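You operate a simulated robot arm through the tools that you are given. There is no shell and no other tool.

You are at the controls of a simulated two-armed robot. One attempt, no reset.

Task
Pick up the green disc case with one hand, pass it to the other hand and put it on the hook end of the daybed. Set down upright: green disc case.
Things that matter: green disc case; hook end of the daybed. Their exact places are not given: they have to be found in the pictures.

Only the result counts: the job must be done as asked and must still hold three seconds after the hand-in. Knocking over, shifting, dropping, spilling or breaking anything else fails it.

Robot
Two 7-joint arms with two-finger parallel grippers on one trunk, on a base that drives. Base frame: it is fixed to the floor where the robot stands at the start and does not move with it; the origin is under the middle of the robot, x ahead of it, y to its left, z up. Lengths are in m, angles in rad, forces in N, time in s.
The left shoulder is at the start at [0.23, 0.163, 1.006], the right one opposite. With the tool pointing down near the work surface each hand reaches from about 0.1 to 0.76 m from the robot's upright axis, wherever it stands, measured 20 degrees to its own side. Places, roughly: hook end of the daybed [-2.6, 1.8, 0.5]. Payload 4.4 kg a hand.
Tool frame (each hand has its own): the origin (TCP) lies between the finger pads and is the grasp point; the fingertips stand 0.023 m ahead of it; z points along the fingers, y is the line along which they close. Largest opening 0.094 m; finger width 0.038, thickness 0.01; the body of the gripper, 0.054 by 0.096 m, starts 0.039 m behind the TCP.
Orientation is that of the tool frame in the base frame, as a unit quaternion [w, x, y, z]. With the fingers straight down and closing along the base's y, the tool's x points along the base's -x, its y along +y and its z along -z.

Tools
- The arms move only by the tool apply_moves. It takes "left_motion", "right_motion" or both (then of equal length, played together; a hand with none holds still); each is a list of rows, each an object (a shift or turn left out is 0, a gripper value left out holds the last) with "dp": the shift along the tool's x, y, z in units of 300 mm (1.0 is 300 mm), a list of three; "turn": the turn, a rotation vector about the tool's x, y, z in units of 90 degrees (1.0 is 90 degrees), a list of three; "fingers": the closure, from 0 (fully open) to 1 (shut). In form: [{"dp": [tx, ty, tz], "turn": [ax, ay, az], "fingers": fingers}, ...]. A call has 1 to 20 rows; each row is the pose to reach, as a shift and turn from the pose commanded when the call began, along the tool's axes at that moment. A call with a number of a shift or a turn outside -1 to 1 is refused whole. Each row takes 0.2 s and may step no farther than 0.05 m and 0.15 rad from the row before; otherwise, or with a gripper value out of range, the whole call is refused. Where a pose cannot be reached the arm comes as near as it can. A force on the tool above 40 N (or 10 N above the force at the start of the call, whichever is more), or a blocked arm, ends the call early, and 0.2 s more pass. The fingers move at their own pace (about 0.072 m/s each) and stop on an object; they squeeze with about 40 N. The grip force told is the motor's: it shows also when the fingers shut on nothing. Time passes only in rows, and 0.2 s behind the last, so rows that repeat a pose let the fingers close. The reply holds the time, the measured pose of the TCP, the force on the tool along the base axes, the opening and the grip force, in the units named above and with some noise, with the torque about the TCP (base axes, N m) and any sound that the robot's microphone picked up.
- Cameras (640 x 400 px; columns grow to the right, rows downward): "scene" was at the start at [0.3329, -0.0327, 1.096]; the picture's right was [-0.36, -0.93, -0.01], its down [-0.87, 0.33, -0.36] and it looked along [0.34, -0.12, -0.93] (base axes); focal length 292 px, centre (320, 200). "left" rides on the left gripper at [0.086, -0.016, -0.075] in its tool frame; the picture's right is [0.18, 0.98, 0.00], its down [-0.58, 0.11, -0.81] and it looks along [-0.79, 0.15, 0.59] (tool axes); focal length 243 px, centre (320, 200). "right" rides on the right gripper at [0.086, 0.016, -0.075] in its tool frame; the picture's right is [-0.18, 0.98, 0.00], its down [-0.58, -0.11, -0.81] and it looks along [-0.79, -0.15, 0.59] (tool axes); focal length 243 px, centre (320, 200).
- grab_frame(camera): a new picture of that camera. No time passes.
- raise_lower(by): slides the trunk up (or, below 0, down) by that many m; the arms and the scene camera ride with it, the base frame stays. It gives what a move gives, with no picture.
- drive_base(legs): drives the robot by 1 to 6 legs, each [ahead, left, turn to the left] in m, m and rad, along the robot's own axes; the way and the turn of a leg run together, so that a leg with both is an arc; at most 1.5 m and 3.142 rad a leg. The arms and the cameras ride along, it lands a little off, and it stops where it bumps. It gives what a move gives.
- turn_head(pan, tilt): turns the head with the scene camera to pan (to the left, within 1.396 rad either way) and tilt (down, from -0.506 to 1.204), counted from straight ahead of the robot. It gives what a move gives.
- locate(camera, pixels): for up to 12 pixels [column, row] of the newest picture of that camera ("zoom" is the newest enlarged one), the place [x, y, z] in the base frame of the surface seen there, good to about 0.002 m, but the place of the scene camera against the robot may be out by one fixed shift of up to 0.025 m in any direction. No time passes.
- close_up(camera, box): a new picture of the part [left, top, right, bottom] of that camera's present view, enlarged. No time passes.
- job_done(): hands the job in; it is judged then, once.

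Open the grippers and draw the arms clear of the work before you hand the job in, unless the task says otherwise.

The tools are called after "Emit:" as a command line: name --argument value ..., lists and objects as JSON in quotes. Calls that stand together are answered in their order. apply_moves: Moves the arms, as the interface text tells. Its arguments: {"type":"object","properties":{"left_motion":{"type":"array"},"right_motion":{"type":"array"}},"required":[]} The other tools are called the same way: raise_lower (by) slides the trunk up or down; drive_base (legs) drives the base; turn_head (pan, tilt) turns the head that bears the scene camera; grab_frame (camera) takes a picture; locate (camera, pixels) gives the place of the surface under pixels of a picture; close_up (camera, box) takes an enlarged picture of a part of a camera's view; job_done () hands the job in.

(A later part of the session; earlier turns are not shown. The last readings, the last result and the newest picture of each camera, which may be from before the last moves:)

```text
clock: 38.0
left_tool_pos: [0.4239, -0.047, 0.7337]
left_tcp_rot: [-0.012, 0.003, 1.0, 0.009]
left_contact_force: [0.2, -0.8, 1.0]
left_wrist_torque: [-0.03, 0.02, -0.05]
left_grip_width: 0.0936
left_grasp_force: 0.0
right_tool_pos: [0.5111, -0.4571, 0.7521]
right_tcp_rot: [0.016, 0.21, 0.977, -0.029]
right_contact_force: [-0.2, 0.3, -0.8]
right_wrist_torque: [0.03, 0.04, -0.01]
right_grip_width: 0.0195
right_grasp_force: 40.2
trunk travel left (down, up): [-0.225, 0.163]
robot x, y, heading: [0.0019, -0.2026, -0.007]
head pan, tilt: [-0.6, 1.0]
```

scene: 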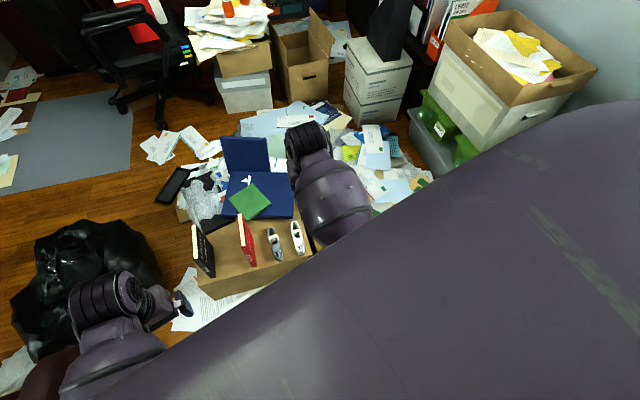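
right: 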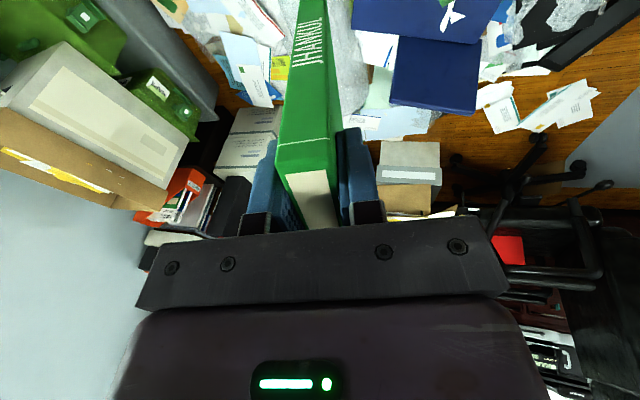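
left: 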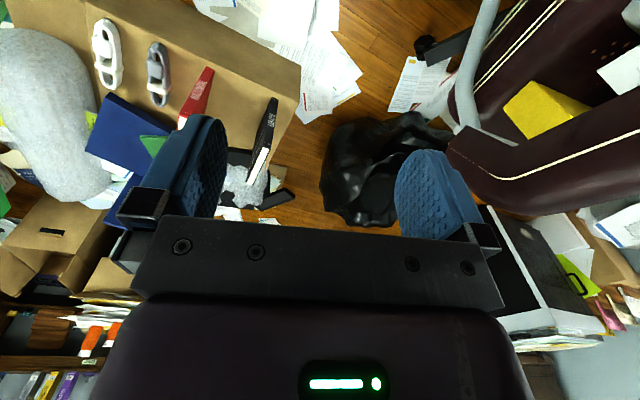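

The base moved cleanly to y≈−0.20. I turn it slightly to the left (0.4 rad) so the head can see the bed and the floor behind.

Emit:
drive_base --legs '[[0, 0, 0.4]]'

Emit:
turn_head --pan 1.39 --tilt 0.4

Emit:
grab_frame --camera "scene"

```text
clock: 39.7
left_tool_pos: [0.3281, 0.107, 0.7345]
left_tcp_rot: [-0.013, -0.199, 0.98, 0.005]
left_contact_force: [0.1, 0.4, -1.1]
left_wrist_torque: [-0.04, 0.01, -0.02]
left_grip_width: 0.0941
left_grasp_force: 0.1
right_tool_pos: [0.5697, -0.2343, 0.7511]
right_tcp_rot: [0.023, 0.007, 0.999, -0.026]
right_contact_force: [0.6, -0.3, -1.7]
right_wrist_torque: [-0.02, 0.06, 0.01]
right_grip_width: 0.0194
right_grasp_force: 40.4
trunk travel left (down, up): [-0.225, 0.163]
robot x, y, heading: [-0.0027, -0.2015, 0.4]
head pan, tilt: [-0.6, 1.0]
```

```text
clock: 41.6
left_tool_pos: [0.3285, 0.1073, 0.7331]
left_tcp_rot: [-0.013, -0.199, 0.98, 0.005]
left_contact_force: [0.8, -0.2, 1.3]
left_wrist_torque: [-0.01, -0.01, 0.0]
left_grip_width: 0.0941
left_grasp_force: 0.2
right_tool_pos: [0.5701, -0.2344, 0.7512]
right_tcp_rot: [0.024, 0.007, 0.999, -0.026]
right_contact_force: [-0.6, 0.1, -0.9]
right_wrist_torque: [-0.04, 0.05, 0.0]
right_grip_width: 0.0195
right_grasp_force: 40.6
trunk travel left (down, up): [-0.225, 0.163]
robot x, y, heading: [-0.0051, -0.2048, 0.401]
head pan, tilt: [1.389, 0.4]
```

```text
taken
```

scene: 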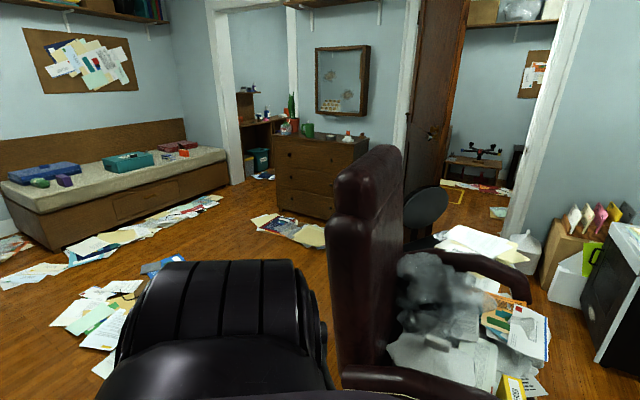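

The daybed shows at left with coloured boxes on it (blue (40,172), teal (128,160), red (177,148)). I zoom in there.

Emit:
close_up --camera "scene" --box '[0, 90, 240, 250]'

Emit:
locate --camera "zoom" --pixels '[[60, 300], [110, 215], [330, 180], [480, 150], [600, 155], [200, 240], [420, 200], [170, 240], [20, 260], [330, 250], [500, 300], [240, 340]]'

```text
2.50 times, centred on (120, 170) of scene
```

zoom: 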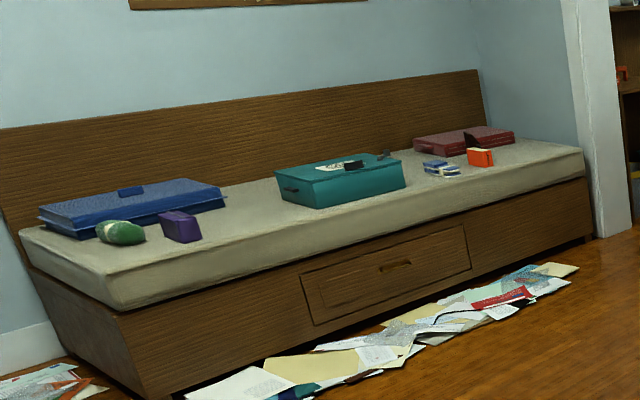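

```text
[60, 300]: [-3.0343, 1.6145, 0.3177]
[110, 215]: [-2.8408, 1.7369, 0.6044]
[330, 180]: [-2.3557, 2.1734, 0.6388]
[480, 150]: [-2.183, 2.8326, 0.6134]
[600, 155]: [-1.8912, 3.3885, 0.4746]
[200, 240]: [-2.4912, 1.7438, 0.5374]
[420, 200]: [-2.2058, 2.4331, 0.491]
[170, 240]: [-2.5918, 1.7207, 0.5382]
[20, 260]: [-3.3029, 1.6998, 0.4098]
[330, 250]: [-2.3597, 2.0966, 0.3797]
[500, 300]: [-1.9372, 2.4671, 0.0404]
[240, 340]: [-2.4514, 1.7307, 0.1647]
```

The left end of the bed, at about (−2.6, 1.72), carries a blue box, a green ball and a purple box; that matches the rough hook-end place. I locate floor clutter and the chair's back to plan the drive.

Emit:
locate --camera "scene" --pixels '[[90, 310], [20, 350], [100, 365], [165, 265], [30, 275], [10, 390], [60, 390], [370, 160], [345, 230], [345, 370], [395, 250], [400, 375]]'

Emit:
turn_head --pan 1.39 --tilt 0.8

Emit:
grab_frame --camera "scene"

```text
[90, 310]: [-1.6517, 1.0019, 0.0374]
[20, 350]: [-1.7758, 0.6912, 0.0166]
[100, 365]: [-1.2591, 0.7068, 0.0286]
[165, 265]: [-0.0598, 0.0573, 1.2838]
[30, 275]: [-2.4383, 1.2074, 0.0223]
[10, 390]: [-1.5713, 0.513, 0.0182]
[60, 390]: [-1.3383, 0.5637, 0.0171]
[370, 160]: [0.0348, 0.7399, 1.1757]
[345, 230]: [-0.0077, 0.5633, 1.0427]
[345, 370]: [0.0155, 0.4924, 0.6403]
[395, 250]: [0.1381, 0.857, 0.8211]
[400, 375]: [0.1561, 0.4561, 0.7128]
```

```text
clock: 42.5
left_tool_pos: [0.3284, 0.1069, 0.7329]
left_tcp_rot: [-0.013, -0.199, 0.98, 0.005]
left_contact_force: [0.0, 0.3, -0.5]
left_wrist_torque: [0.01, 0.04, 0.03]
left_grip_width: 0.094
left_grasp_force: 0.1
right_tool_pos: [0.569, -0.2339, 0.7519]
right_tcp_rot: [0.023, 0.007, 0.999, -0.026]
right_contact_force: [0.8, 0.1, -1.3]
right_wrist_torque: [0.0, 0.06, -0.03]
right_grip_width: 0.0194
right_grasp_force: 40.0
trunk travel left (down, up): [-0.225, 0.163]
robot x, y, heading: [-0.0055, -0.2025, 0.402]
head pan, tilt: [1.389, 0.799]
```

```text
taken
```

scene: 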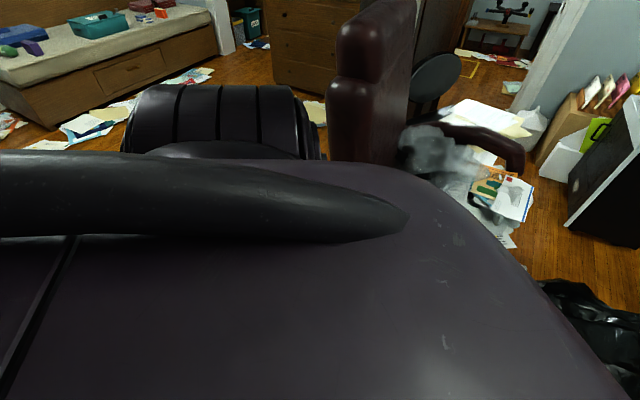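

The chair back's near corner is about (0.0, 0.49), still clear of the arms. I turn a further 0.35 rad left to look farther behind.

Emit:
drive_base --legs '[[0, 0, 0.35]]'

Emit:
turn_head --pan 1.39 --tilt 0.5

Emit:
grab_frame --camera "scene"

```text
clock: 43.9
left_tool_pos: [0.203, 0.2023, 0.7334]
left_tcp_rot: [-0.013, -0.366, 0.931, 0.003]
left_contact_force: [0.1, 0.3, -0.9]
left_wrist_torque: [0.02, 0.01, -0.01]
left_grip_width: 0.0939
left_grasp_force: 0.1
right_tool_pos: [0.5473, -0.0379, 0.7532]
right_tcp_rot: [0.027, -0.165, 0.986, -0.022]
right_contact_force: [-0.5, -0.3, -1.2]
right_wrist_torque: [-0.03, 0.02, 0.02]
right_grip_width: 0.0194
right_grasp_force: 39.6
trunk travel left (down, up): [-0.225, 0.163]
robot x, y, heading: [0.0012, -0.2018, 0.752]
head pan, tilt: [1.389, 0.799]
```

```text
clock: 44.7
left_tool_pos: [0.2037, 0.201, 0.7324]
left_tcp_rot: [-0.014, -0.366, 0.93, 0.003]
left_contact_force: [-0.3, -0.5, 0.6]
left_wrist_torque: [0.0, -0.02, 0.01]
left_grip_width: 0.094
left_grasp_force: 0.1
right_tool_pos: [0.5467, -0.0378, 0.7526]
right_tcp_rot: [0.028, -0.165, 0.986, -0.022]
right_contact_force: [-0.5, -0.2, -1.7]
right_wrist_torque: [-0.01, 0.05, -0.02]
right_grip_width: 0.0196
right_grasp_force: 39.9
trunk travel left (down, up): [-0.225, 0.163]
robot x, y, heading: [0.0014, -0.2022, 0.75]
head pan, tilt: [1.389, 0.499]
```

```text
taken
```

scene: 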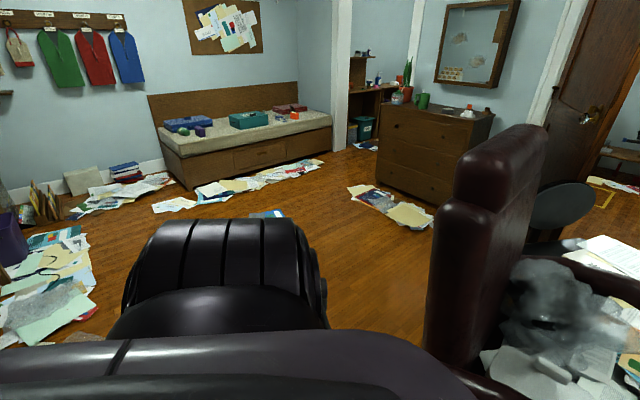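

Coat hooks with jackets hang on the wall at the left, next to the bed's left end — so that's the hook end. I locate floor points and clutter for a route.

Emit:
locate --camera "scene" --pixels '[[110, 240], [110, 300], [60, 330], [10, 330], [80, 260], [5, 270], [130, 200], [180, 205], [350, 250], [340, 350], [395, 300], [5, 200]]'

Emit:
close_up --camera "scene" --box '[130, 80, 350, 230]'

```text
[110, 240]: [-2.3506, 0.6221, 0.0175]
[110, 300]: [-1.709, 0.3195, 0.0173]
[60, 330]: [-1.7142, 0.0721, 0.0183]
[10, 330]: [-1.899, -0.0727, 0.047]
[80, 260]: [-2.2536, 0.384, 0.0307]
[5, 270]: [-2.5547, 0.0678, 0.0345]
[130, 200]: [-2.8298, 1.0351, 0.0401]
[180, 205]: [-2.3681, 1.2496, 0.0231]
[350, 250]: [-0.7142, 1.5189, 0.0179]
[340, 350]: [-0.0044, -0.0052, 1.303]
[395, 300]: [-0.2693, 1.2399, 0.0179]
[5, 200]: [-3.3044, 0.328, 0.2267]
```

```text
2.67 times, centred on (240, 155) of scene
```

zoom: 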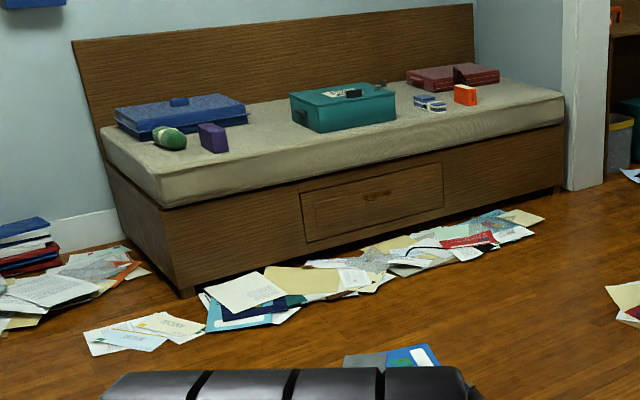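

The floor around (−1.7, 0.1…0.3) is bare and the chair is at x ≥ −0.05. I back away from the chair by about 0.35 m toward that free floor.

Emit:
drive_base --legs '[[-0.216, 0.276, 0]]'

Emit:
grab_frame --camera "scene"

```text
clock: 47.8
left_tool_pos: [-0.1463, 0.2531, 0.733]
left_tcp_rot: [-0.013, -0.369, 0.93, 0.003]
left_contact_force: [-0.1, -0.3, -0.6]
left_wrist_torque: [0.02, 0.01, 0.02]
left_grip_width: 0.0939
left_grasp_force: 0.0
right_tool_pos: [0.1976, 0.017, 0.7518]
right_tcp_rot: [0.028, -0.168, 0.985, -0.022]
right_contact_force: [0.4, 0.2, -1.4]
right_wrist_torque: [0.01, 0.07, 0.0]
right_grip_width: 0.0196
right_grasp_force: 40.1
trunk travel left (down, up): [-0.225, 0.163]
robot x, y, heading: [-0.3459, -0.1511, 0.758]
head pan, tilt: [1.389, 0.499]
```

```text
taken
```

scene: 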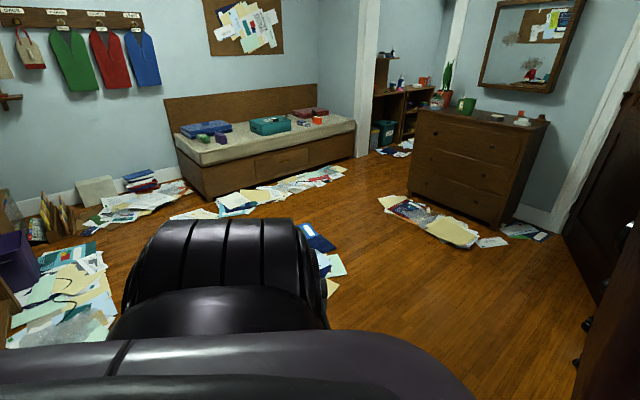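

No bump; the robot stands at (−0.346, −0.151). I back another 0.35 m the same way to get full turning room.

Emit:
drive_base --legs '[[-0.216, 0.276, 0]]'

Emit:
drive_base --legs '[[0, 0, 0.7]]'

Emit:
turn_head --pan 1.2 --tilt 0.6

Emit:
grab_frame --camera "scene"

```text
clock: 50.8
left_tool_pos: [-0.4996, 0.3108, 0.7336]
left_tcp_rot: [-0.014, -0.37, 0.929, 0.003]
left_contact_force: [0.9, -0.2, 0.9]
left_wrist_torque: [-0.03, -0.02, 0.0]
left_grip_width: 0.0941
left_grasp_force: 0.0
right_tool_pos: [-0.1552, 0.0752, 0.7521]
right_tcp_rot: [0.028, -0.169, 0.985, -0.022]
right_contact_force: [-0.8, -0.1, -0.8]
right_wrist_torque: [0.04, 0.05, 0.0]
right_grip_width: 0.0196
right_grasp_force: 40.1
trunk travel left (down, up): [-0.225, 0.163]
robot x, y, heading: [-0.7014, -0.0922, 0.762]
head pan, tilt: [1.389, 0.499]
```

```text
clock: 53.1
left_tool_pos: [-0.8078, 0.3443, 0.7328]
left_tcp_rot: [-0.014, -0.667, 0.745, -0.002]
left_contact_force: [0.3, 0.0, 0.3]
left_wrist_torque: [-0.01, 0.01, -0.02]
left_grip_width: 0.0942
left_grasp_force: 0.0
right_tool_pos: [-0.3914, 0.3873, 0.7528]
right_tcp_rot: [0.033, -0.498, 0.867, -0.011]
right_contact_force: [0.7, 0.3, -1.3]
right_wrist_torque: [0.01, 0.01, -0.01]
right_grip_width: 0.0196
right_grasp_force: 39.8
trunk travel left (down, up): [-0.225, 0.163]
robot x, y, heading: [-0.7061, -0.0916, 1.454]
head pan, tilt: [1.389, 0.499]
```

```text
clock: 53.8
left_tool_pos: [-0.8081, 0.3457, 0.7328]
left_tcp_rot: [-0.014, -0.667, 0.745, -0.002]
left_contact_force: [-0.6, 0.0, 0.1]
left_wrist_torque: [-0.01, -0.01, 0.04]
left_grip_width: 0.094
left_grasp_force: 0.1
right_tool_pos: [-0.3918, 0.3872, 0.7517]
right_tcp_rot: [0.034, -0.496, 0.867, -0.011]
right_contact_force: [-1.0, 0.5, -0.9]
right_wrist_torque: [-0.03, 0.02, 0.0]
right_grip_width: 0.0195
right_grasp_force: 39.7
trunk travel left (down, up): [-0.225, 0.163]
robot x, y, heading: [-0.7032, -0.092, 1.459]
head pan, tilt: [1.201, 0.6]
```

```text
taken
```

scene: 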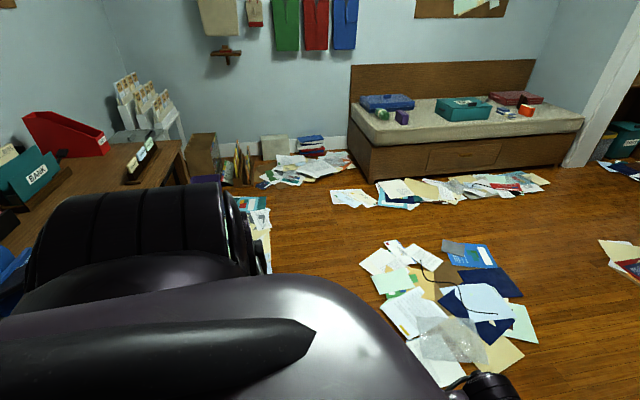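

Now the bed, the papers in mid-floor (380–530, 240–390) and a desk on the left (0–190, 130–250) are visible. I locate these.

Emit:
locate --camera "scene" --pixels '[[380, 265], [400, 345], [430, 245], [520, 280], [525, 330], [500, 360], [330, 250], [300, 265], [265, 240], [270, 220], [150, 170], [30, 235]]'

Emit:
locate --camera "scene" --pixels '[[375, 183], [335, 195], [415, 205], [460, 200], [545, 180], [375, 130], [355, 105], [580, 120], [400, 118], [383, 113], [300, 175], [340, 165]]'

Emit:
close_up --camera "scene" --box '[330, 60, 490, 200]'

```text
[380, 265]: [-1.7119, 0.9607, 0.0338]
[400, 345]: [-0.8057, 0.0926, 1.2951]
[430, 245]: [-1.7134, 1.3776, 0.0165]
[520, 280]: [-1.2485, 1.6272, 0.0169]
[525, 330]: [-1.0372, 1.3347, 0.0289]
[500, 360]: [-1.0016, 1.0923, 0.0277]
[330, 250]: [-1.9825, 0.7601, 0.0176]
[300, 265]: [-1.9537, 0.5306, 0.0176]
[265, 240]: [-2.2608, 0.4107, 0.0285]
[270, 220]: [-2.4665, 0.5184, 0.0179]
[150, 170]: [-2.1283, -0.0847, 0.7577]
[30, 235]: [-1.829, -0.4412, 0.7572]
```

```text
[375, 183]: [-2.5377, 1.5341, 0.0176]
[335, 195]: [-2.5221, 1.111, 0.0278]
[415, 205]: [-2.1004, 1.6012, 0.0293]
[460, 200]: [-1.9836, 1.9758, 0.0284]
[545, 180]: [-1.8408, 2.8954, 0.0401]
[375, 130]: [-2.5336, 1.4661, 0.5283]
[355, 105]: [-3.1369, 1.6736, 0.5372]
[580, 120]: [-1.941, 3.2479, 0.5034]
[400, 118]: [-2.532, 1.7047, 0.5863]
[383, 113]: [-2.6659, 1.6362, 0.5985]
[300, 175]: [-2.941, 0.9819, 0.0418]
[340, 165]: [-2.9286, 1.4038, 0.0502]
```

```text
2.86 times, centred on (410, 130) of scene
```

zoom: 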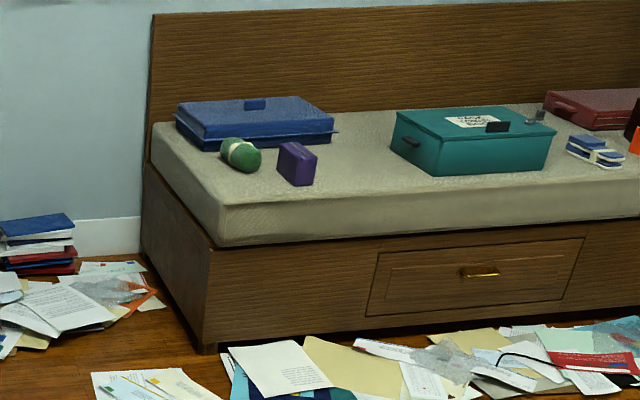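

The bed front edge runs from about (−2.53,1.48) to (−1.94,3.25); between the purple box (302,165 in zoom) and the teal box (395,150) there is a free gap near (−2.53, 1.80). For the hand-over I turn to face open floor (heading ≈2.4).

Emit:
drive_base --legs '[[0, 0, 0.94]]'

Emit:
turn_head --pan -0.1 --tilt 0.9

Emit:
grab_frame --camera "scene"

```text
clock: 55.1
left_tool_pos: [-0.8693, 0.3297, 0.7333]
left_tcp_rot: [0.014, 0.716, -0.698, 0.003]
left_contact_force: [-0.6, 0.1, -0.2]
left_wrist_torque: [-0.01, 0.02, 0.02]
left_grip_width: 0.0939
left_grasp_force: 0.0
right_tool_pos: [-0.4636, 0.4294, 0.7517]
right_tcp_rot: [0.034, -0.556, 0.83, -0.008]
right_contact_force: [-0.7, 0.4, -0.9]
right_wrist_torque: [-0.06, 0.02, 0.02]
right_grip_width: 0.0197
right_grasp_force: 39.6
trunk travel left (down, up): [-0.225, 0.163]
robot x, y, heading: [-0.702, -0.0877, 1.595]
head pan, tilt: [1.201, 0.6]
stopped in leg 1: the robot was blocked; the commanded pose is now the measured one
```

```text
clock: 56.6
left_tool_pos: [-0.8693, 0.3306, 0.7336]
left_tcp_rot: [0.015, 0.716, -0.698, 0.004]
left_contact_force: [-0.2, 0.3, 0.4]
left_wrist_torque: [0.0, -0.05, 0.04]
left_grip_width: 0.094
left_grasp_force: 0.1
right_tool_pos: [-0.4649, 0.429, 0.7516]
right_tcp_rot: [0.034, -0.556, 0.831, -0.009]
right_contact_force: [-1.1, -0.8, -1.5]
right_wrist_torque: [-0.05, 0.02, 0.02]
right_grip_width: 0.0194
right_grasp_force: 40.0
trunk travel left (down, up): [-0.225, 0.163]
robot x, y, heading: [-0.7039, -0.0907, 1.596]
head pan, tilt: [-0.099, 0.901]
```

```text
taken
```

scene: 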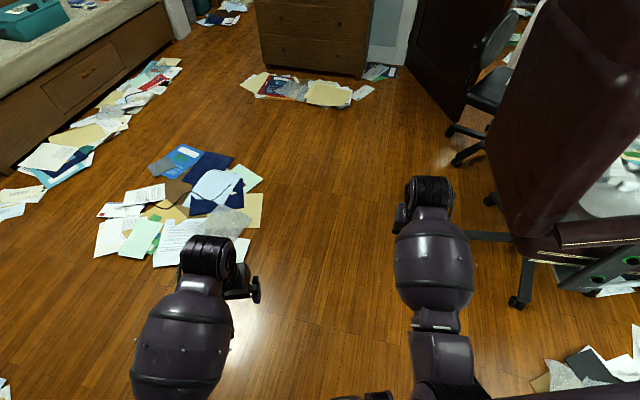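

The turn was blocked at heading 1.595, so something is touching. I check the chair's legs in this picture and look down to both sides.

Emit:
locate --camera "scene" --pixels '[[515, 302], [490, 200], [470, 235], [560, 258], [500, 100], [560, 225], [430, 190], [430, 280], [440, 360], [540, 380], [620, 350], [230, 290]]'

Emit:
turn_head --pan -1.2 --tilt 0.8

Emit:
grab_frame --camera "scene"

Emit:
turn_head --pan 1.39 --tilt 0.6

Emit:
grab_frame --camera "scene"

```text
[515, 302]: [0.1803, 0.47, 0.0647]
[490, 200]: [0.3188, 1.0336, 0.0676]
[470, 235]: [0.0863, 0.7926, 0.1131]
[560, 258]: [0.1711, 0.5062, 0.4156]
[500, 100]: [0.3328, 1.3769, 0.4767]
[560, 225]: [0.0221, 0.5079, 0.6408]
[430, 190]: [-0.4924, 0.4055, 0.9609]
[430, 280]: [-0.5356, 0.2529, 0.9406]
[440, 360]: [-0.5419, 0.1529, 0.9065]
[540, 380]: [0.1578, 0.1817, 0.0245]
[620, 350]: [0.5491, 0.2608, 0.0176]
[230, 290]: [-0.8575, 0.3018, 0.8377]
```

```text
clock: 57.9
left_tool_pos: [-0.8705, 0.3302, 0.7337]
left_tcp_rot: [0.014, 0.716, -0.698, 0.004]
left_contact_force: [0.4, 0.1, -0.2]
left_wrist_torque: [0.03, 0.01, 0.0]
left_grip_width: 0.0937
left_grasp_force: 0.0
right_tool_pos: [-0.463, 0.4295, 0.7525]
right_tcp_rot: [0.034, -0.556, 0.83, -0.008]
right_contact_force: [-0.1, 0.1, -0.7]
right_wrist_torque: [-0.02, -0.02, 0.01]
right_grip_width: 0.0197
right_grasp_force: 40.3
trunk travel left (down, up): [-0.225, 0.163]
robot x, y, heading: [-0.7053, -0.089, 1.596]
head pan, tilt: [-1.201, 0.799]
```

```text
taken
```

scene: 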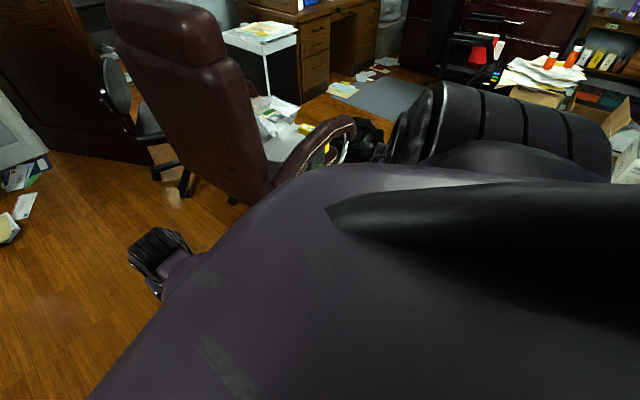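

```text
clock: 60.2
left_tool_pos: [-0.8686, 0.3309, 0.7336]
left_tcp_rot: [0.014, 0.716, -0.698, 0.004]
left_contact_force: [0.0, 0.5, -0.3]
left_wrist_torque: [0.0, -0.02, -0.01]
left_grip_width: 0.0942
left_grasp_force: 0.0
right_tool_pos: [-0.4645, 0.4292, 0.7512]
right_tcp_rot: [0.033, -0.556, 0.83, -0.009]
right_contact_force: [0.1, -0.3, -1.2]
right_wrist_torque: [-0.04, -0.01, 0.01]
right_grip_width: 0.0196
right_grasp_force: 40.3
trunk travel left (down, up): [-0.225, 0.163]
robot x, y, heading: [-0.7055, -0.0868, 1.598]
head pan, tilt: [1.389, 0.6]
```

```text
taken
```

scene: 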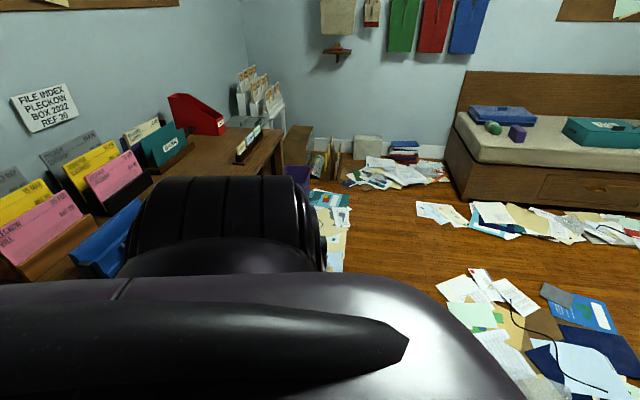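

A desk with file folders is close on the robot's left-rear (blue holder at (110,245)). I locate it.

Emit:
locate --camera "scene" --pixels '[[110, 245], [40, 260], [80, 275], [30, 240], [125, 165], [20, 275], [180, 155], [250, 145], [280, 170], [195, 115], [100, 270], [310, 240]]'

Emit:
close_up --camera "scene" --box '[0, 80, 340, 290]'

```text
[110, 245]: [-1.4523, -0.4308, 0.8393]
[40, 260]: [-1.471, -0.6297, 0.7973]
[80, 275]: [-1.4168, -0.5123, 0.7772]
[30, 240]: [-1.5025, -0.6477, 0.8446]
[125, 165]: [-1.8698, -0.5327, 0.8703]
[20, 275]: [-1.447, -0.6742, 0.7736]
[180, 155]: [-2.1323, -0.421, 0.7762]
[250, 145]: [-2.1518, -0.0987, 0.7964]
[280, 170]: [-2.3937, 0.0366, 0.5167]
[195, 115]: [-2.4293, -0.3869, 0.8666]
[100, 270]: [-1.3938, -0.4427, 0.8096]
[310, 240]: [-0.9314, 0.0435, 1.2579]
```

```text
1.88 times, centred on (170, 185) of scene
```

zoom: 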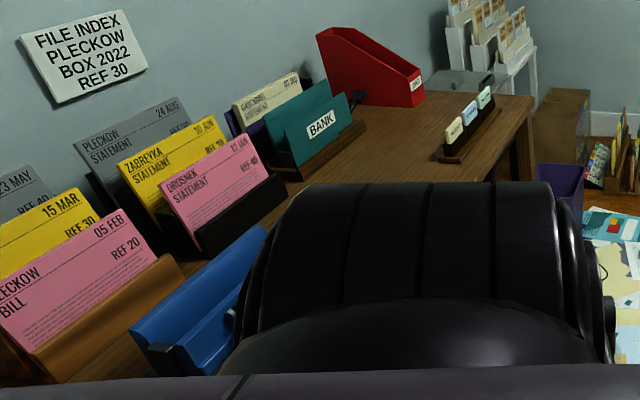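

The desk edge is about 0.75 m off, so something unseen and low on the left/rear may be blocking. I swivel the left wrist so its camera looks to the robot's left and rear.

Emit:
apply_moves --left_motion '[{"turn": [0, 0, -0.085]}, {"turn": [0, 0, -0.17]}, {"turn": [0, 0, -0.255]}, {"turn": [0, 0, -0.34]}, {"turn": [0, 0, -0.425]}, {"turn": [0, 0, -0.51]}, {"turn": [0, 0, -0.595]}, {"turn": [0, 0, -0.68]}, {"turn": [0, 0, -0.765]}, {"turn": [0, 0, -0.85]}, {"turn": [0, 0, -0.935]}, {"turn": [0, 0, -1.0]}, {"turn": [0, 0, -1.0]}]'

Emit:
grab_frame --camera "left"

```text
clock: 62.1
left_tool_pos: [-0.9366, 0.3272, 0.7261]
left_tcp_rot: [0.034, 0.962, -0.257, -0.088]
left_contact_force: [-0.5, 0.5, -1.0]
left_wrist_torque: [0.0, 0.0, 0.03]
left_grip_width: 0.0941
left_grasp_force: 0.1
right_tool_pos: [-0.4636, 0.4287, 0.7508]
right_tcp_rot: [0.034, -0.555, 0.831, -0.009]
right_contact_force: [0.1, -0.7, -1.3]
right_wrist_torque: [0.0, 0.0, 0.0]
right_grip_width: 0.0197
right_grasp_force: 39.9
trunk travel left (down, up): [-0.225, 0.163]
robot x, y, heading: [-0.7002, -0.0886, 1.601]
head pan, tilt: [1.389, 0.6]
stopped in row 9 (left hand): the arm was blocked; the commanded pose is now the measured one
```

```text
taken
```

left: 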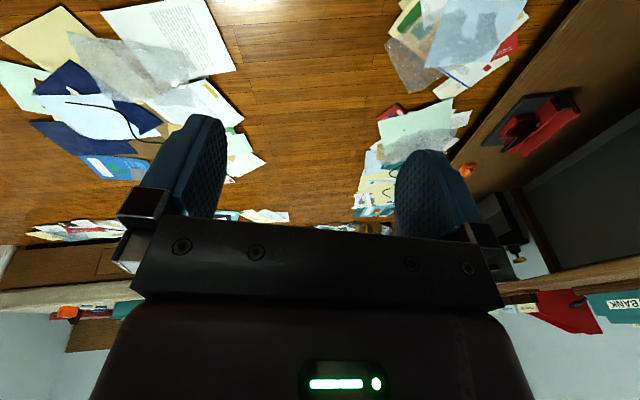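

The left camera now shows the floor to the robot's left with papers at (450,50), (420,130) and the desk side at (570,60). I locate these.

Emit:
locate --camera "left" --pixels '[[440, 60], [400, 20], [500, 60], [430, 130], [540, 115], [467, 170], [560, 30], [620, 90], [500, 110], [620, 200], [600, 160], [470, 10]]'

Emit:
close_up --camera "left" --box '[360, 0, 640, 220]'

```text
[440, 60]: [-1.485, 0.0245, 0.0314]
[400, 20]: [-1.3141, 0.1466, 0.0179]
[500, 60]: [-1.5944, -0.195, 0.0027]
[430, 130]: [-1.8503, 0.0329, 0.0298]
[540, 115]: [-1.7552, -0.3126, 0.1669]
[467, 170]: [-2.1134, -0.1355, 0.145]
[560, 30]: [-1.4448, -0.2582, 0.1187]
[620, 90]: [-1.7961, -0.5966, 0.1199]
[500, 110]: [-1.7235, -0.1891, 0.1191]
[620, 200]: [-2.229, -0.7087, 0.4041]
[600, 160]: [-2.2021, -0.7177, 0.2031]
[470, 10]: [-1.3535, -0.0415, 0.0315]
```

```text
1.82 times, centred on (500, 110) of left
```

zoom: 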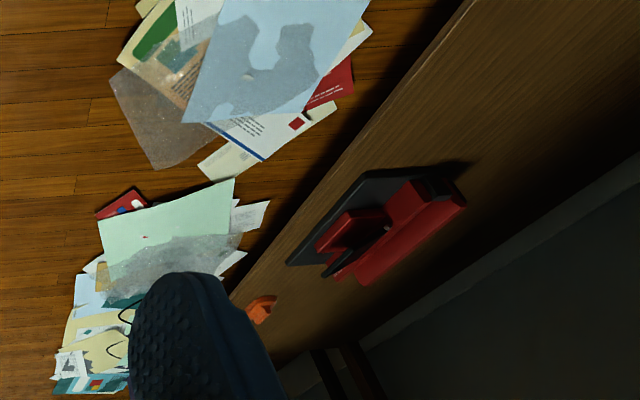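

A low plinth of the desk runs along about y≈−0.2…−0.45 behind the robot — that's what the base's rear touched. I drive forward 0.35 m away from it.

Emit:
drive_base --legs '[[0.35, 0, 0]]'

Emit:
grab_frame --camera "scene"

```text
clock: 64.4
left_tool_pos: [-0.9505, 0.6793, 0.7265]
left_tcp_rot: [0.035, 0.963, -0.253, -0.087]
left_contact_force: [0.2, 0.2, 0.0]
left_wrist_torque: [0.0, -0.02, 0.0]
left_grip_width: 0.094
left_grasp_force: 0.0
right_tool_pos: [-0.4773, 0.7869, 0.7515]
right_tcp_rot: [0.034, -0.559, 0.828, -0.009]
right_contact_force: [-0.3, 1.4, -1.7]
right_wrist_torque: [-0.06, 0.04, -0.02]
right_grip_width: 0.0193
right_grasp_force: 40.6
trunk travel left (down, up): [-0.225, 0.163]
robot x, y, heading: [-0.7146, 0.2623, 1.605]
head pan, tilt: [1.389, 0.6]
```

```text
taken
```

scene: 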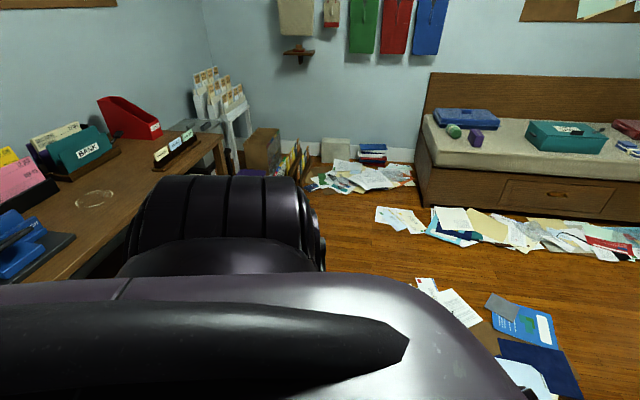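

Now the base stands at (−0.715, 0.262) with open floor in front. I turn left a bit more to face clear of the chair for the hand-over.

Emit:
drive_base --legs '[[0, 0, 0.5]]'

Emit:
turn_head --pan 0.0 --tilt 0.9

Emit:
grab_frame --camera "scene"

```text
clock: 66.2
left_tool_pos: [-1.1226, 0.5144, 0.725]
left_tcp_rot: [0.055, 0.996, -0.005, -0.076]
left_contact_force: [-1.0, 0.2, -1.4]
left_wrist_torque: [-0.01, 0.0, 0.01]
left_grip_width: 0.0942
left_grasp_force: 0.1
right_tool_pos: [-0.7573, 0.8353, 0.7514]
right_tcp_rot: [-0.036, 0.747, -0.663, -0.001]
right_contact_force: [0.8, -0.2, -1.3]
right_wrist_torque: [-0.03, 0.03, -0.03]
right_grip_width: 0.0194
right_grasp_force: 40.2
trunk travel left (down, up): [-0.225, 0.163]
robot x, y, heading: [-0.7152, 0.263, 2.107]
head pan, tilt: [1.389, 0.6]
```

```text
clock: 67.7
left_tool_pos: [-1.1209, 0.5143, 0.7251]
left_tcp_rot: [0.055, 0.996, -0.005, -0.077]
left_contact_force: [-0.1, 0.0, 0.7]
left_wrist_torque: [-0.02, -0.01, -0.04]
left_grip_width: 0.094
left_grasp_force: 0.1
right_tool_pos: [-0.7575, 0.8346, 0.7512]
right_tcp_rot: [-0.035, 0.747, -0.663, 0.0]
right_contact_force: [0.5, 0.5, -1.3]
right_wrist_torque: [-0.06, 0.05, 0.0]
right_grip_width: 0.0195
right_grasp_force: 40.0
trunk travel left (down, up): [-0.225, 0.163]
robot x, y, heading: [-0.7115, 0.2646, 2.107]
head pan, tilt: [0.0, 0.901]
```

```text
taken
```

scene: 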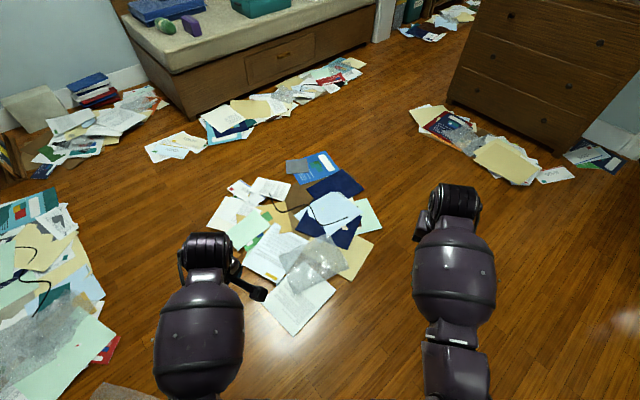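

The scene shows both hands over free floor. I first level the left hand and swivel it back the other way (clockwise) to learn how far its wrist turns for the hand-over.

Emit:
apply_moves --left_motion '[{"turn": [0.035, 0.049, 0]}, {"turn": [0.07, 0.097, 0]}, {"turn": [0.07, 0.097, 0]}]'

Emit:
apply_moves --left_motion '[{"turn": [0, 0, 0.07]}, {"turn": [0, 0, 0.14]}, {"turn": [0, 0, 0.21]}, {"turn": [0, 0, 0.28]}, {"turn": [0, 0, 0.35]}, {"turn": [0, 0, 0.42]}, {"turn": [0, 0, 0.49]}, {"turn": [0, 0, 0.56]}, {"turn": [0, 0, 0.63]}, {"turn": [0, 0, 0.7]}, {"turn": [0, 0, 0.77]}, {"turn": [0, 0, 0.84]}, {"turn": [0, 0, 0.91]}, {"turn": [0, 0, 1.0]}, {"turn": [0, 0, 1.0]}]'

```text
clock: 68.7
left_tool_pos: [-1.1449, 0.4994, 0.7239]
left_tcp_rot: [0.023, 0.999, -0.025, -0.036]
left_contact_force: [0.1, 0.2, -0.5]
left_wrist_torque: [0.01, -0.01, 0.0]
left_grip_width: 0.0941
left_grasp_force: 0.1
right_tool_pos: [-0.7571, 0.8349, 0.7513]
right_tcp_rot: [-0.035, 0.747, -0.663, -0.001]
right_contact_force: [0.0, 0.3, -1.6]
right_wrist_torque: [-0.06, -0.02, 0.03]
right_grip_width: 0.0199
right_grasp_force: 40.1
trunk travel left (down, up): [-0.225, 0.163]
robot x, y, heading: [-0.714, 0.2663, 2.107]
head pan, tilt: [0.0, 0.901]
stopped in row 3 (left hand): the arm was blocked; the commanded pose is now the measured one
```

```text
clock: 71.9
left_tool_pos: [-1.1438, 0.4992, 0.7242]
left_tcp_rot: [-0.04, -0.689, 0.723, 0.008]
left_contact_force: [0.1, 0.0, 0.4]
left_wrist_torque: [-0.04, 0.01, -0.01]
left_grip_width: 0.0941
left_grasp_force: 0.0
right_tool_pos: [-0.7574, 0.8348, 0.7525]
right_tcp_rot: [-0.036, 0.747, -0.663, 0.0]
right_contact_force: [0.1, -0.7, -0.2]
right_wrist_torque: [-0.06, 0.02, 0.02]
right_grip_width: 0.0196
right_grasp_force: 39.9
trunk travel left (down, up): [-0.225, 0.163]
robot x, y, heading: [-0.7146, 0.2622, 2.106]
head pan, tilt: [0.0, 0.901]
```

The left wrist turned 90° clockwise fine. I go on another 57° so its tool x points to the robot's left.

Emit:
apply_moves --left_motion '[{"turn": [0, 0, 0.07]}, {"turn": [0, 0, 0.14]}, {"turn": [0, 0, 0.21]}, {"turn": [0, 0, 0.28]}, {"turn": [0, 0, 0.35]}, {"turn": [0, 0, 0.42]}, {"turn": [0, 0, 0.49]}, {"turn": [0, 0, 0.56]}, {"turn": [0, 0, 0.629]}, {"turn": [0, 0, 0.629]}]'

Emit:
grab_frame --camera "left"

Emit:
grab_frame --camera "scene"

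```text
clock: 74.1
left_tool_pos: [-1.1443, 0.4991, 0.7263]
left_tcp_rot: [-0.039, -0.264, 0.964, -0.011]
left_contact_force: [0.0, -0.4, 0.0]
left_wrist_torque: [0.0, -0.02, 0.0]
left_grip_width: 0.0943
left_grasp_force: 0.0
right_tool_pos: [-0.7575, 0.8343, 0.7516]
right_tcp_rot: [-0.035, 0.748, -0.663, 0.0]
right_contact_force: [0.3, -0.2, -1.7]
right_wrist_torque: [-0.02, -0.05, 0.03]
right_grip_width: 0.0194
right_grasp_force: 39.8
trunk travel left (down, up): [-0.225, 0.163]
robot x, y, heading: [-0.7152, 0.2632, 2.111]
head pan, tilt: [0.0, 0.901]
```

```text
taken
```

left: 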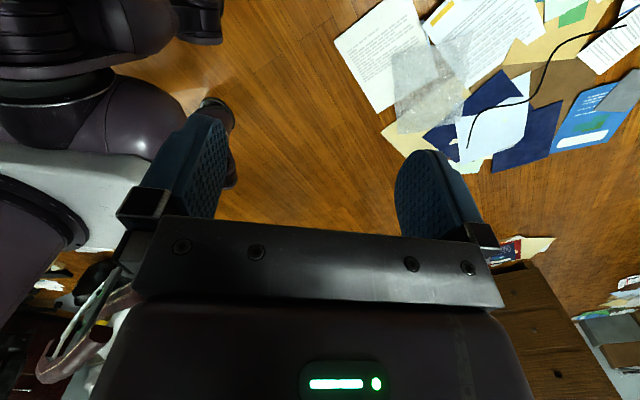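

```text
taken
```

scene: 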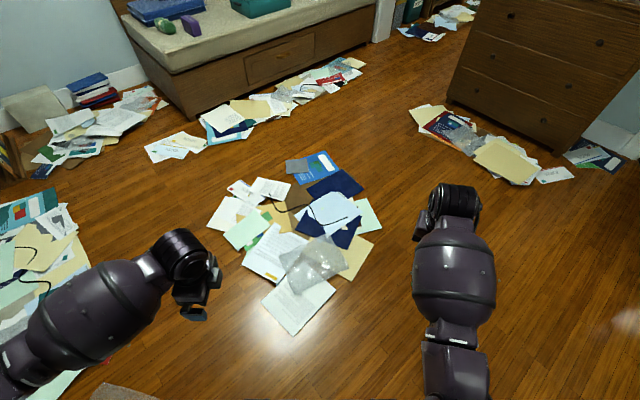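

The left hand's tool x now points to the robot's left. I level the right hand and swivel it counter-clockwise with the case, so that the case's free end will point left.

Emit:
apply_moves --right_motion '[{"turn": [-0.016, 0.015, 0]}, {"turn": [-0.033, 0.03, 0]}, {"turn": [-0.033, 0.03, 0]}]'

Emit:
apply_moves --right_motion '[{"turn": [0, 0, -0.06]}, {"turn": [0, 0, -0.12]}, {"turn": [0, 0, -0.18]}, {"turn": [0, 0, -0.24]}, {"turn": [0, 0, -0.3]}, {"turn": [0, 0, -0.36]}, {"turn": [0, 0, -0.42]}, {"turn": [0, 0, -0.48]}, {"turn": [0, 0, -0.54]}, {"turn": [0, 0, -0.6]}, {"turn": [0, 0, -0.64]}, {"turn": [0, 0, -0.64]}]'

Emit:
grab_frame --camera "scene"

```text
clock: 74.9
left_tool_pos: [-1.1442, 0.4979, 0.7246]
left_tcp_rot: [-0.039, -0.264, 0.964, -0.011]
left_contact_force: [-0.2, 0.0, 0.2]
left_wrist_torque: [0.03, 0.0, 0.02]
left_grip_width: 0.094
left_grasp_force: 0.1
right_tool_pos: [-0.756, 0.8355, 0.7518]
right_tcp_rot: [-0.005, 0.75, -0.661, 0.002]
right_contact_force: [-0.5, -0.5, -1.2]
right_wrist_torque: [-0.03, 0.0, -0.01]
right_grip_width: 0.0192
right_grasp_force: 39.6
trunk travel left (down, up): [-0.225, 0.163]
robot x, y, heading: [-0.7167, 0.2641, 2.109]
head pan, tilt: [0.0, 0.901]
```

```text
clock: 77.5
left_tool_pos: [-1.1437, 0.4983, 0.7245]
left_tcp_rot: [-0.038, -0.264, 0.964, -0.01]
left_contact_force: [-0.1, -0.5, 0.3]
left_wrist_torque: [-0.01, 0.0, 0.02]
left_grip_width: 0.0941
left_grasp_force: 0.1
right_tool_pos: [-0.7588, 0.8345, 0.7523]
right_tcp_rot: [0.0, 0.975, -0.22, 0.0]
right_contact_force: [-0.3, -0.5, -0.9]
right_wrist_torque: [-0.01, -0.04, 0.01]
right_grip_width: 0.0194
right_grasp_force: 39.8
trunk travel left (down, up): [-0.225, 0.163]
robot x, y, heading: [-0.7142, 0.2654, 2.109]
head pan, tilt: [0.0, 0.901]
```

```text
taken
```

scene: 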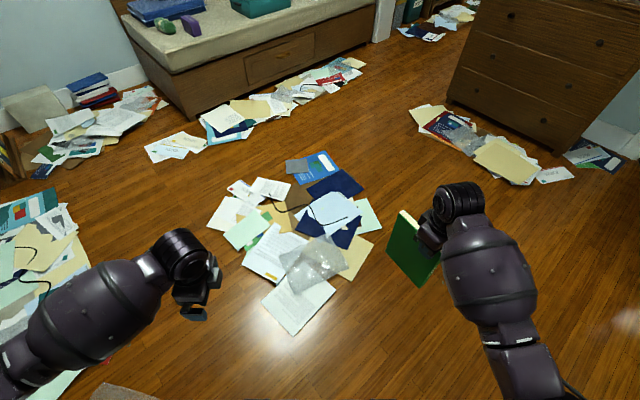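

The case is visible in the right hand at (410,248). I turn the right wrist the remaining 56°.

Emit:
apply_moves --right_motion '[{"turn": [0, 0, -0.06]}, {"turn": [0, 0, -0.12]}, {"turn": [0, 0, -0.18]}, {"turn": [0, 0, -0.24]}, {"turn": [0, 0, -0.3]}, {"turn": [0, 0, -0.36]}, {"turn": [0, 0, -0.42]}, {"turn": [0, 0, -0.48]}, {"turn": [0, 0, -0.54]}, {"turn": [0, 0, -0.59]}, {"turn": [0, 0, -0.626]}, {"turn": [0, 0, -0.626]}]'

Emit:
grab_frame --camera "scene"

Emit:
grab_frame --camera "right"

```text
clock: 80.1
left_tool_pos: [-1.1424, 0.4998, 0.7242]
left_tcp_rot: [-0.039, -0.264, 0.964, -0.01]
left_contact_force: [-0.2, -0.2, -0.2]
left_wrist_torque: [-0.01, 0.01, -0.01]
left_grip_width: 0.094
left_grasp_force: 0.1
right_tool_pos: [-0.7578, 0.8356, 0.7518]
right_tcp_rot: [0.002, 0.964, 0.265, 0.0]
right_contact_force: [-0.1, 0.8, -2.1]
right_wrist_torque: [0.02, -0.04, 0.01]
right_grip_width: 0.0197
right_grasp_force: 40.0
trunk travel left (down, up): [-0.225, 0.163]
robot x, y, heading: [-0.7149, 0.2672, 2.108]
head pan, tilt: [0.0, 0.901]
```

```text
taken
```

scene: 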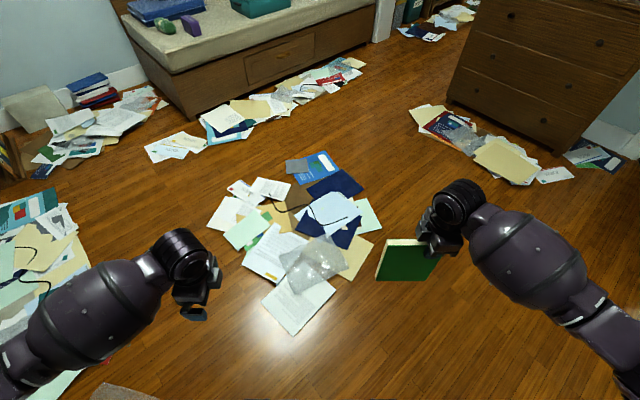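

```text
taken
```

right: 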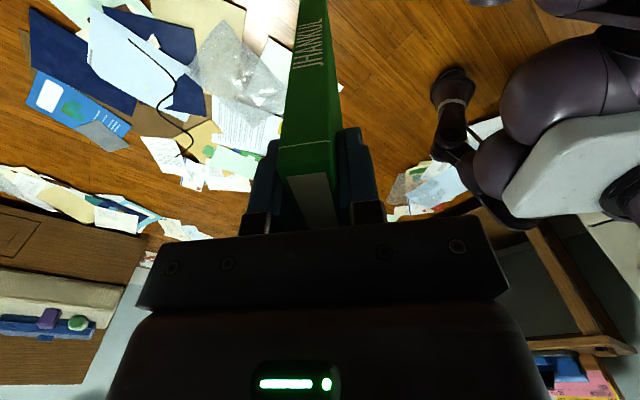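

The case's edge now lies along the robot's left–right line with its free end to the left. I shift the right hand 0.10 m left and 0.04 m forward, while the left hand rises and tilts 45° toward the case.

Emit:
apply_moves --right_motion '[{"dp": [-0.04, -0.016, 0]}, {"dp": [-0.08, -0.033, 0]}, {"dp": [-0.125, -0.05, 0]}, {"dp": [-0.17, -0.067, 0]}, {"dp": [-0.21, -0.083, 0]}, {"dp": [-0.25, -0.1, 0]}, {"dp": [-0.29, -0.117, 0]}, {"dp": [-0.333, -0.133, 0]}, {"dp": [-0.333, -0.133, 0]}]' --left_motion '[{"dp": [-0.016, 0.033, -0.05], "turn": [0, -0.065, 0]}, {"dp": [-0.032, 0.067, -0.1], "turn": [0, -0.135, 0]}, {"dp": [-0.048, 0.1, -0.15], "turn": [0, -0.205, 0]}, {"dp": [-0.064, 0.134, -0.2], "turn": [0, -0.275, 0]}, {"dp": [-0.08, 0.167, -0.25], "turn": [0, -0.345, 0]}, {"dp": [-0.096, 0.2, -0.3], "turn": [0, -0.415, 0]}, {"dp": [-0.11, 0.234, -0.35], "turn": [0, -0.485, 0]}, {"dp": [-0.125, 0.267, -0.398], "turn": [0, -0.551, 0]}, {"dp": [-0.125, 0.267, -0.398], "turn": [0, -0.551, 0]}]'

Emit:
grab_frame --camera "scene"

Emit:
grab_frame --camera "left"

```text
clock: 82.1
left_tool_pos: [-1.1452, 0.5939, 0.8406]
left_tcp_rot: [0.37, -0.244, 0.891, 0.101]
left_contact_force: [-0.9, 0.3, 0.5]
left_wrist_torque: [0.0, -0.01, 0.01]
left_grip_width: 0.0939
left_grasp_force: 0.1
right_tool_pos: [-0.8633, 0.8169, 0.7518]
right_tcp_rot: [0.001, 0.964, 0.266, 0.0]
right_contact_force: [-0.4, -0.1, -0.5]
right_wrist_torque: [0.03, -0.07, 0.0]
right_grip_width: 0.0198
right_grasp_force: 40.3
trunk travel left (down, up): [-0.225, 0.163]
robot x, y, heading: [-0.7146, 0.2638, 2.104]
head pan, tilt: [0.0, 0.901]
```

```text
taken
```

scene: 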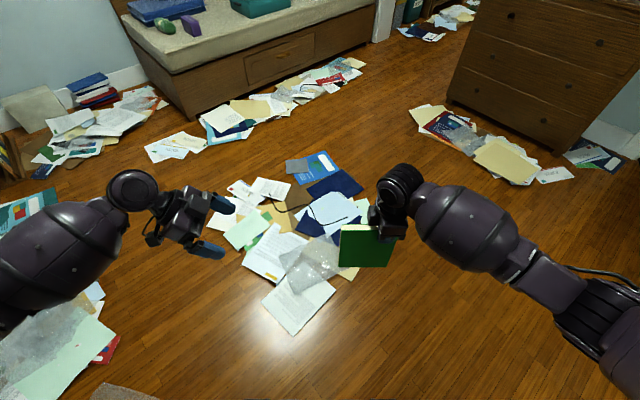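

```text
taken
```

left: 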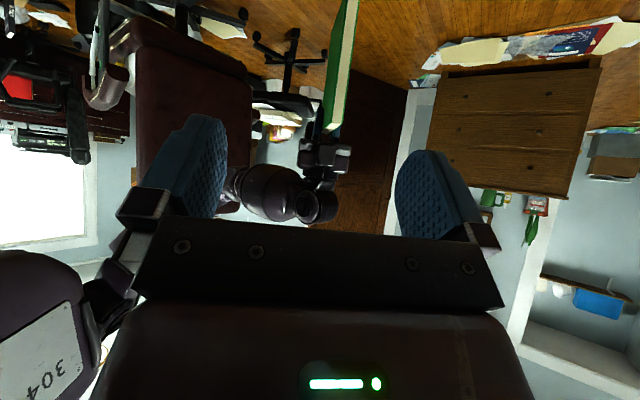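

The left camera sees the case edge-on at (345,60) ahead. I zoom in there and locate its corners.

Emit:
close_up --camera "left" --box '[270, 0, 430, 130]'

Emit:
locate --camera "left" --pixels '[[345, 8], [340, 50], [335, 100], [330, 122], [352, 20], [337, 20], [345, 60], [332, 60], [325, 150], [341, 90], [333, 110], [349, 5]]'

```text
3.08 times, centred on (350, 65) of left
```

zoom: 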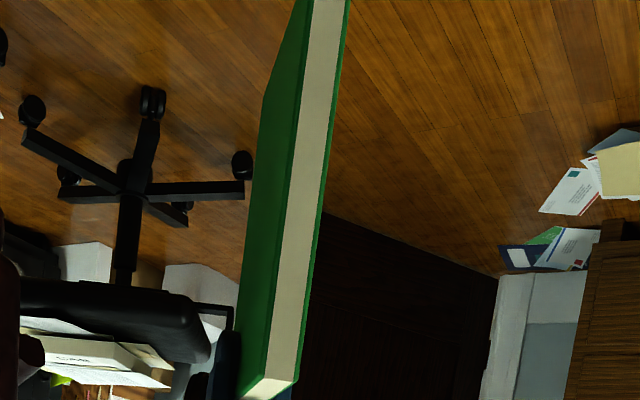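

```text
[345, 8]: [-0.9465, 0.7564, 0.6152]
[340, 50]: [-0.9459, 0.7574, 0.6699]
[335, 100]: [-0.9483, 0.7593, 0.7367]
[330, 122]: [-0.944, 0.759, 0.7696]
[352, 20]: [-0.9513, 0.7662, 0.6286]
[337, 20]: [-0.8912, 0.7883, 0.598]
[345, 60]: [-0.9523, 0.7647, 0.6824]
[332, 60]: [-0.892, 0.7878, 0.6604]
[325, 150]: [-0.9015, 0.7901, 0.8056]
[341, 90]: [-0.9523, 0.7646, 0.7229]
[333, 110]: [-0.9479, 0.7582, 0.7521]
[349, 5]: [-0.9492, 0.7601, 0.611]
```

The case's free edge is at robot-frame a≈0.551, b≈−0.052 with top z≈0.771; the left tool is tilted a clean 45° in the case plane. I move the left hand to a pre-grip pose 0.14 m back along its axis.

Emit:
apply_moves --left_motion '[{"dp": [-0.06, 0.023, 0.057], "fingers": 0.3}, {"dp": [-0.12, 0.046, 0.114], "fingers": 0.3}, {"dp": [-0.18, 0.069, 0.171], "fingers": 0.3}, {"dp": [-0.24, 0.09, 0.228], "fingers": 0.3}, {"dp": [-0.3, 0.113, 0.285], "fingers": 0.3}, {"dp": [-0.37, 0.137, 0.343], "fingers": 0.3}, {"dp": [-0.431, 0.16, 0.4], "fingers": 0.3}, {"dp": [-0.431, 0.16, 0.4], "fingers": 0.3}]'

Emit:
grab_frame --camera "scene"

Emit:
grab_frame --camera "left"

```text
clock: 83.9
left_tool_pos: [-1.0168, 0.7249, 0.8482]
left_tcp_rot: [0.368, -0.245, 0.891, 0.102]
left_contact_force: [-0.8, 0.3, -0.3]
left_wrist_torque: [0.06, 0.0, -0.02]
left_grip_width: 0.066
left_grasp_force: 0.1
right_tool_pos: [-0.8626, 0.8182, 0.7517]
right_tcp_rot: [0.0, 0.964, 0.265, 0.0]
right_contact_force: [-0.2, 0.4, -1.0]
right_wrist_torque: [0.01, -0.03, 0.0]
right_grip_width: 0.0196
right_grasp_force: 39.4
trunk travel left (down, up): [-0.225, 0.163]
robot x, y, heading: [-0.7162, 0.2643, 2.104]
head pan, tilt: [0.0, 0.901]
```

```text
taken
```

scene: 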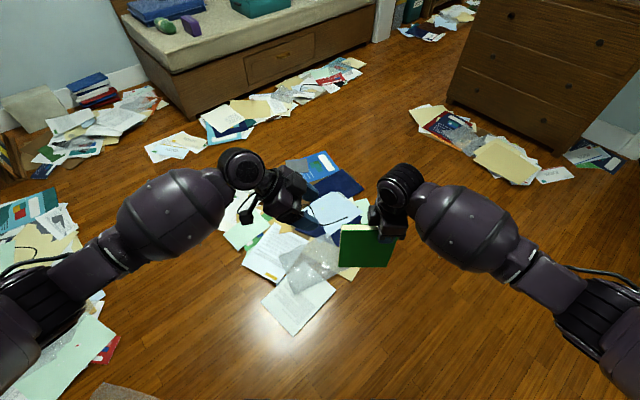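

```text
taken
```

left: 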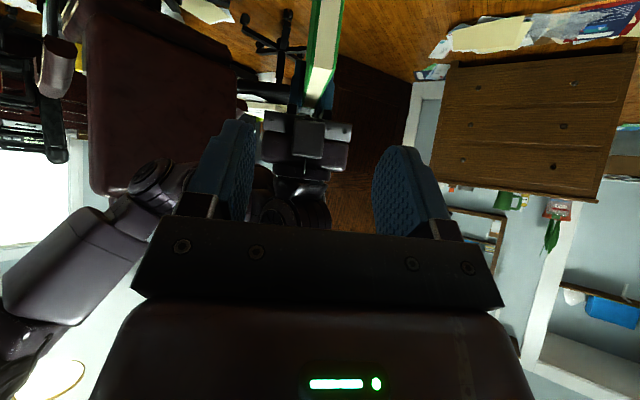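

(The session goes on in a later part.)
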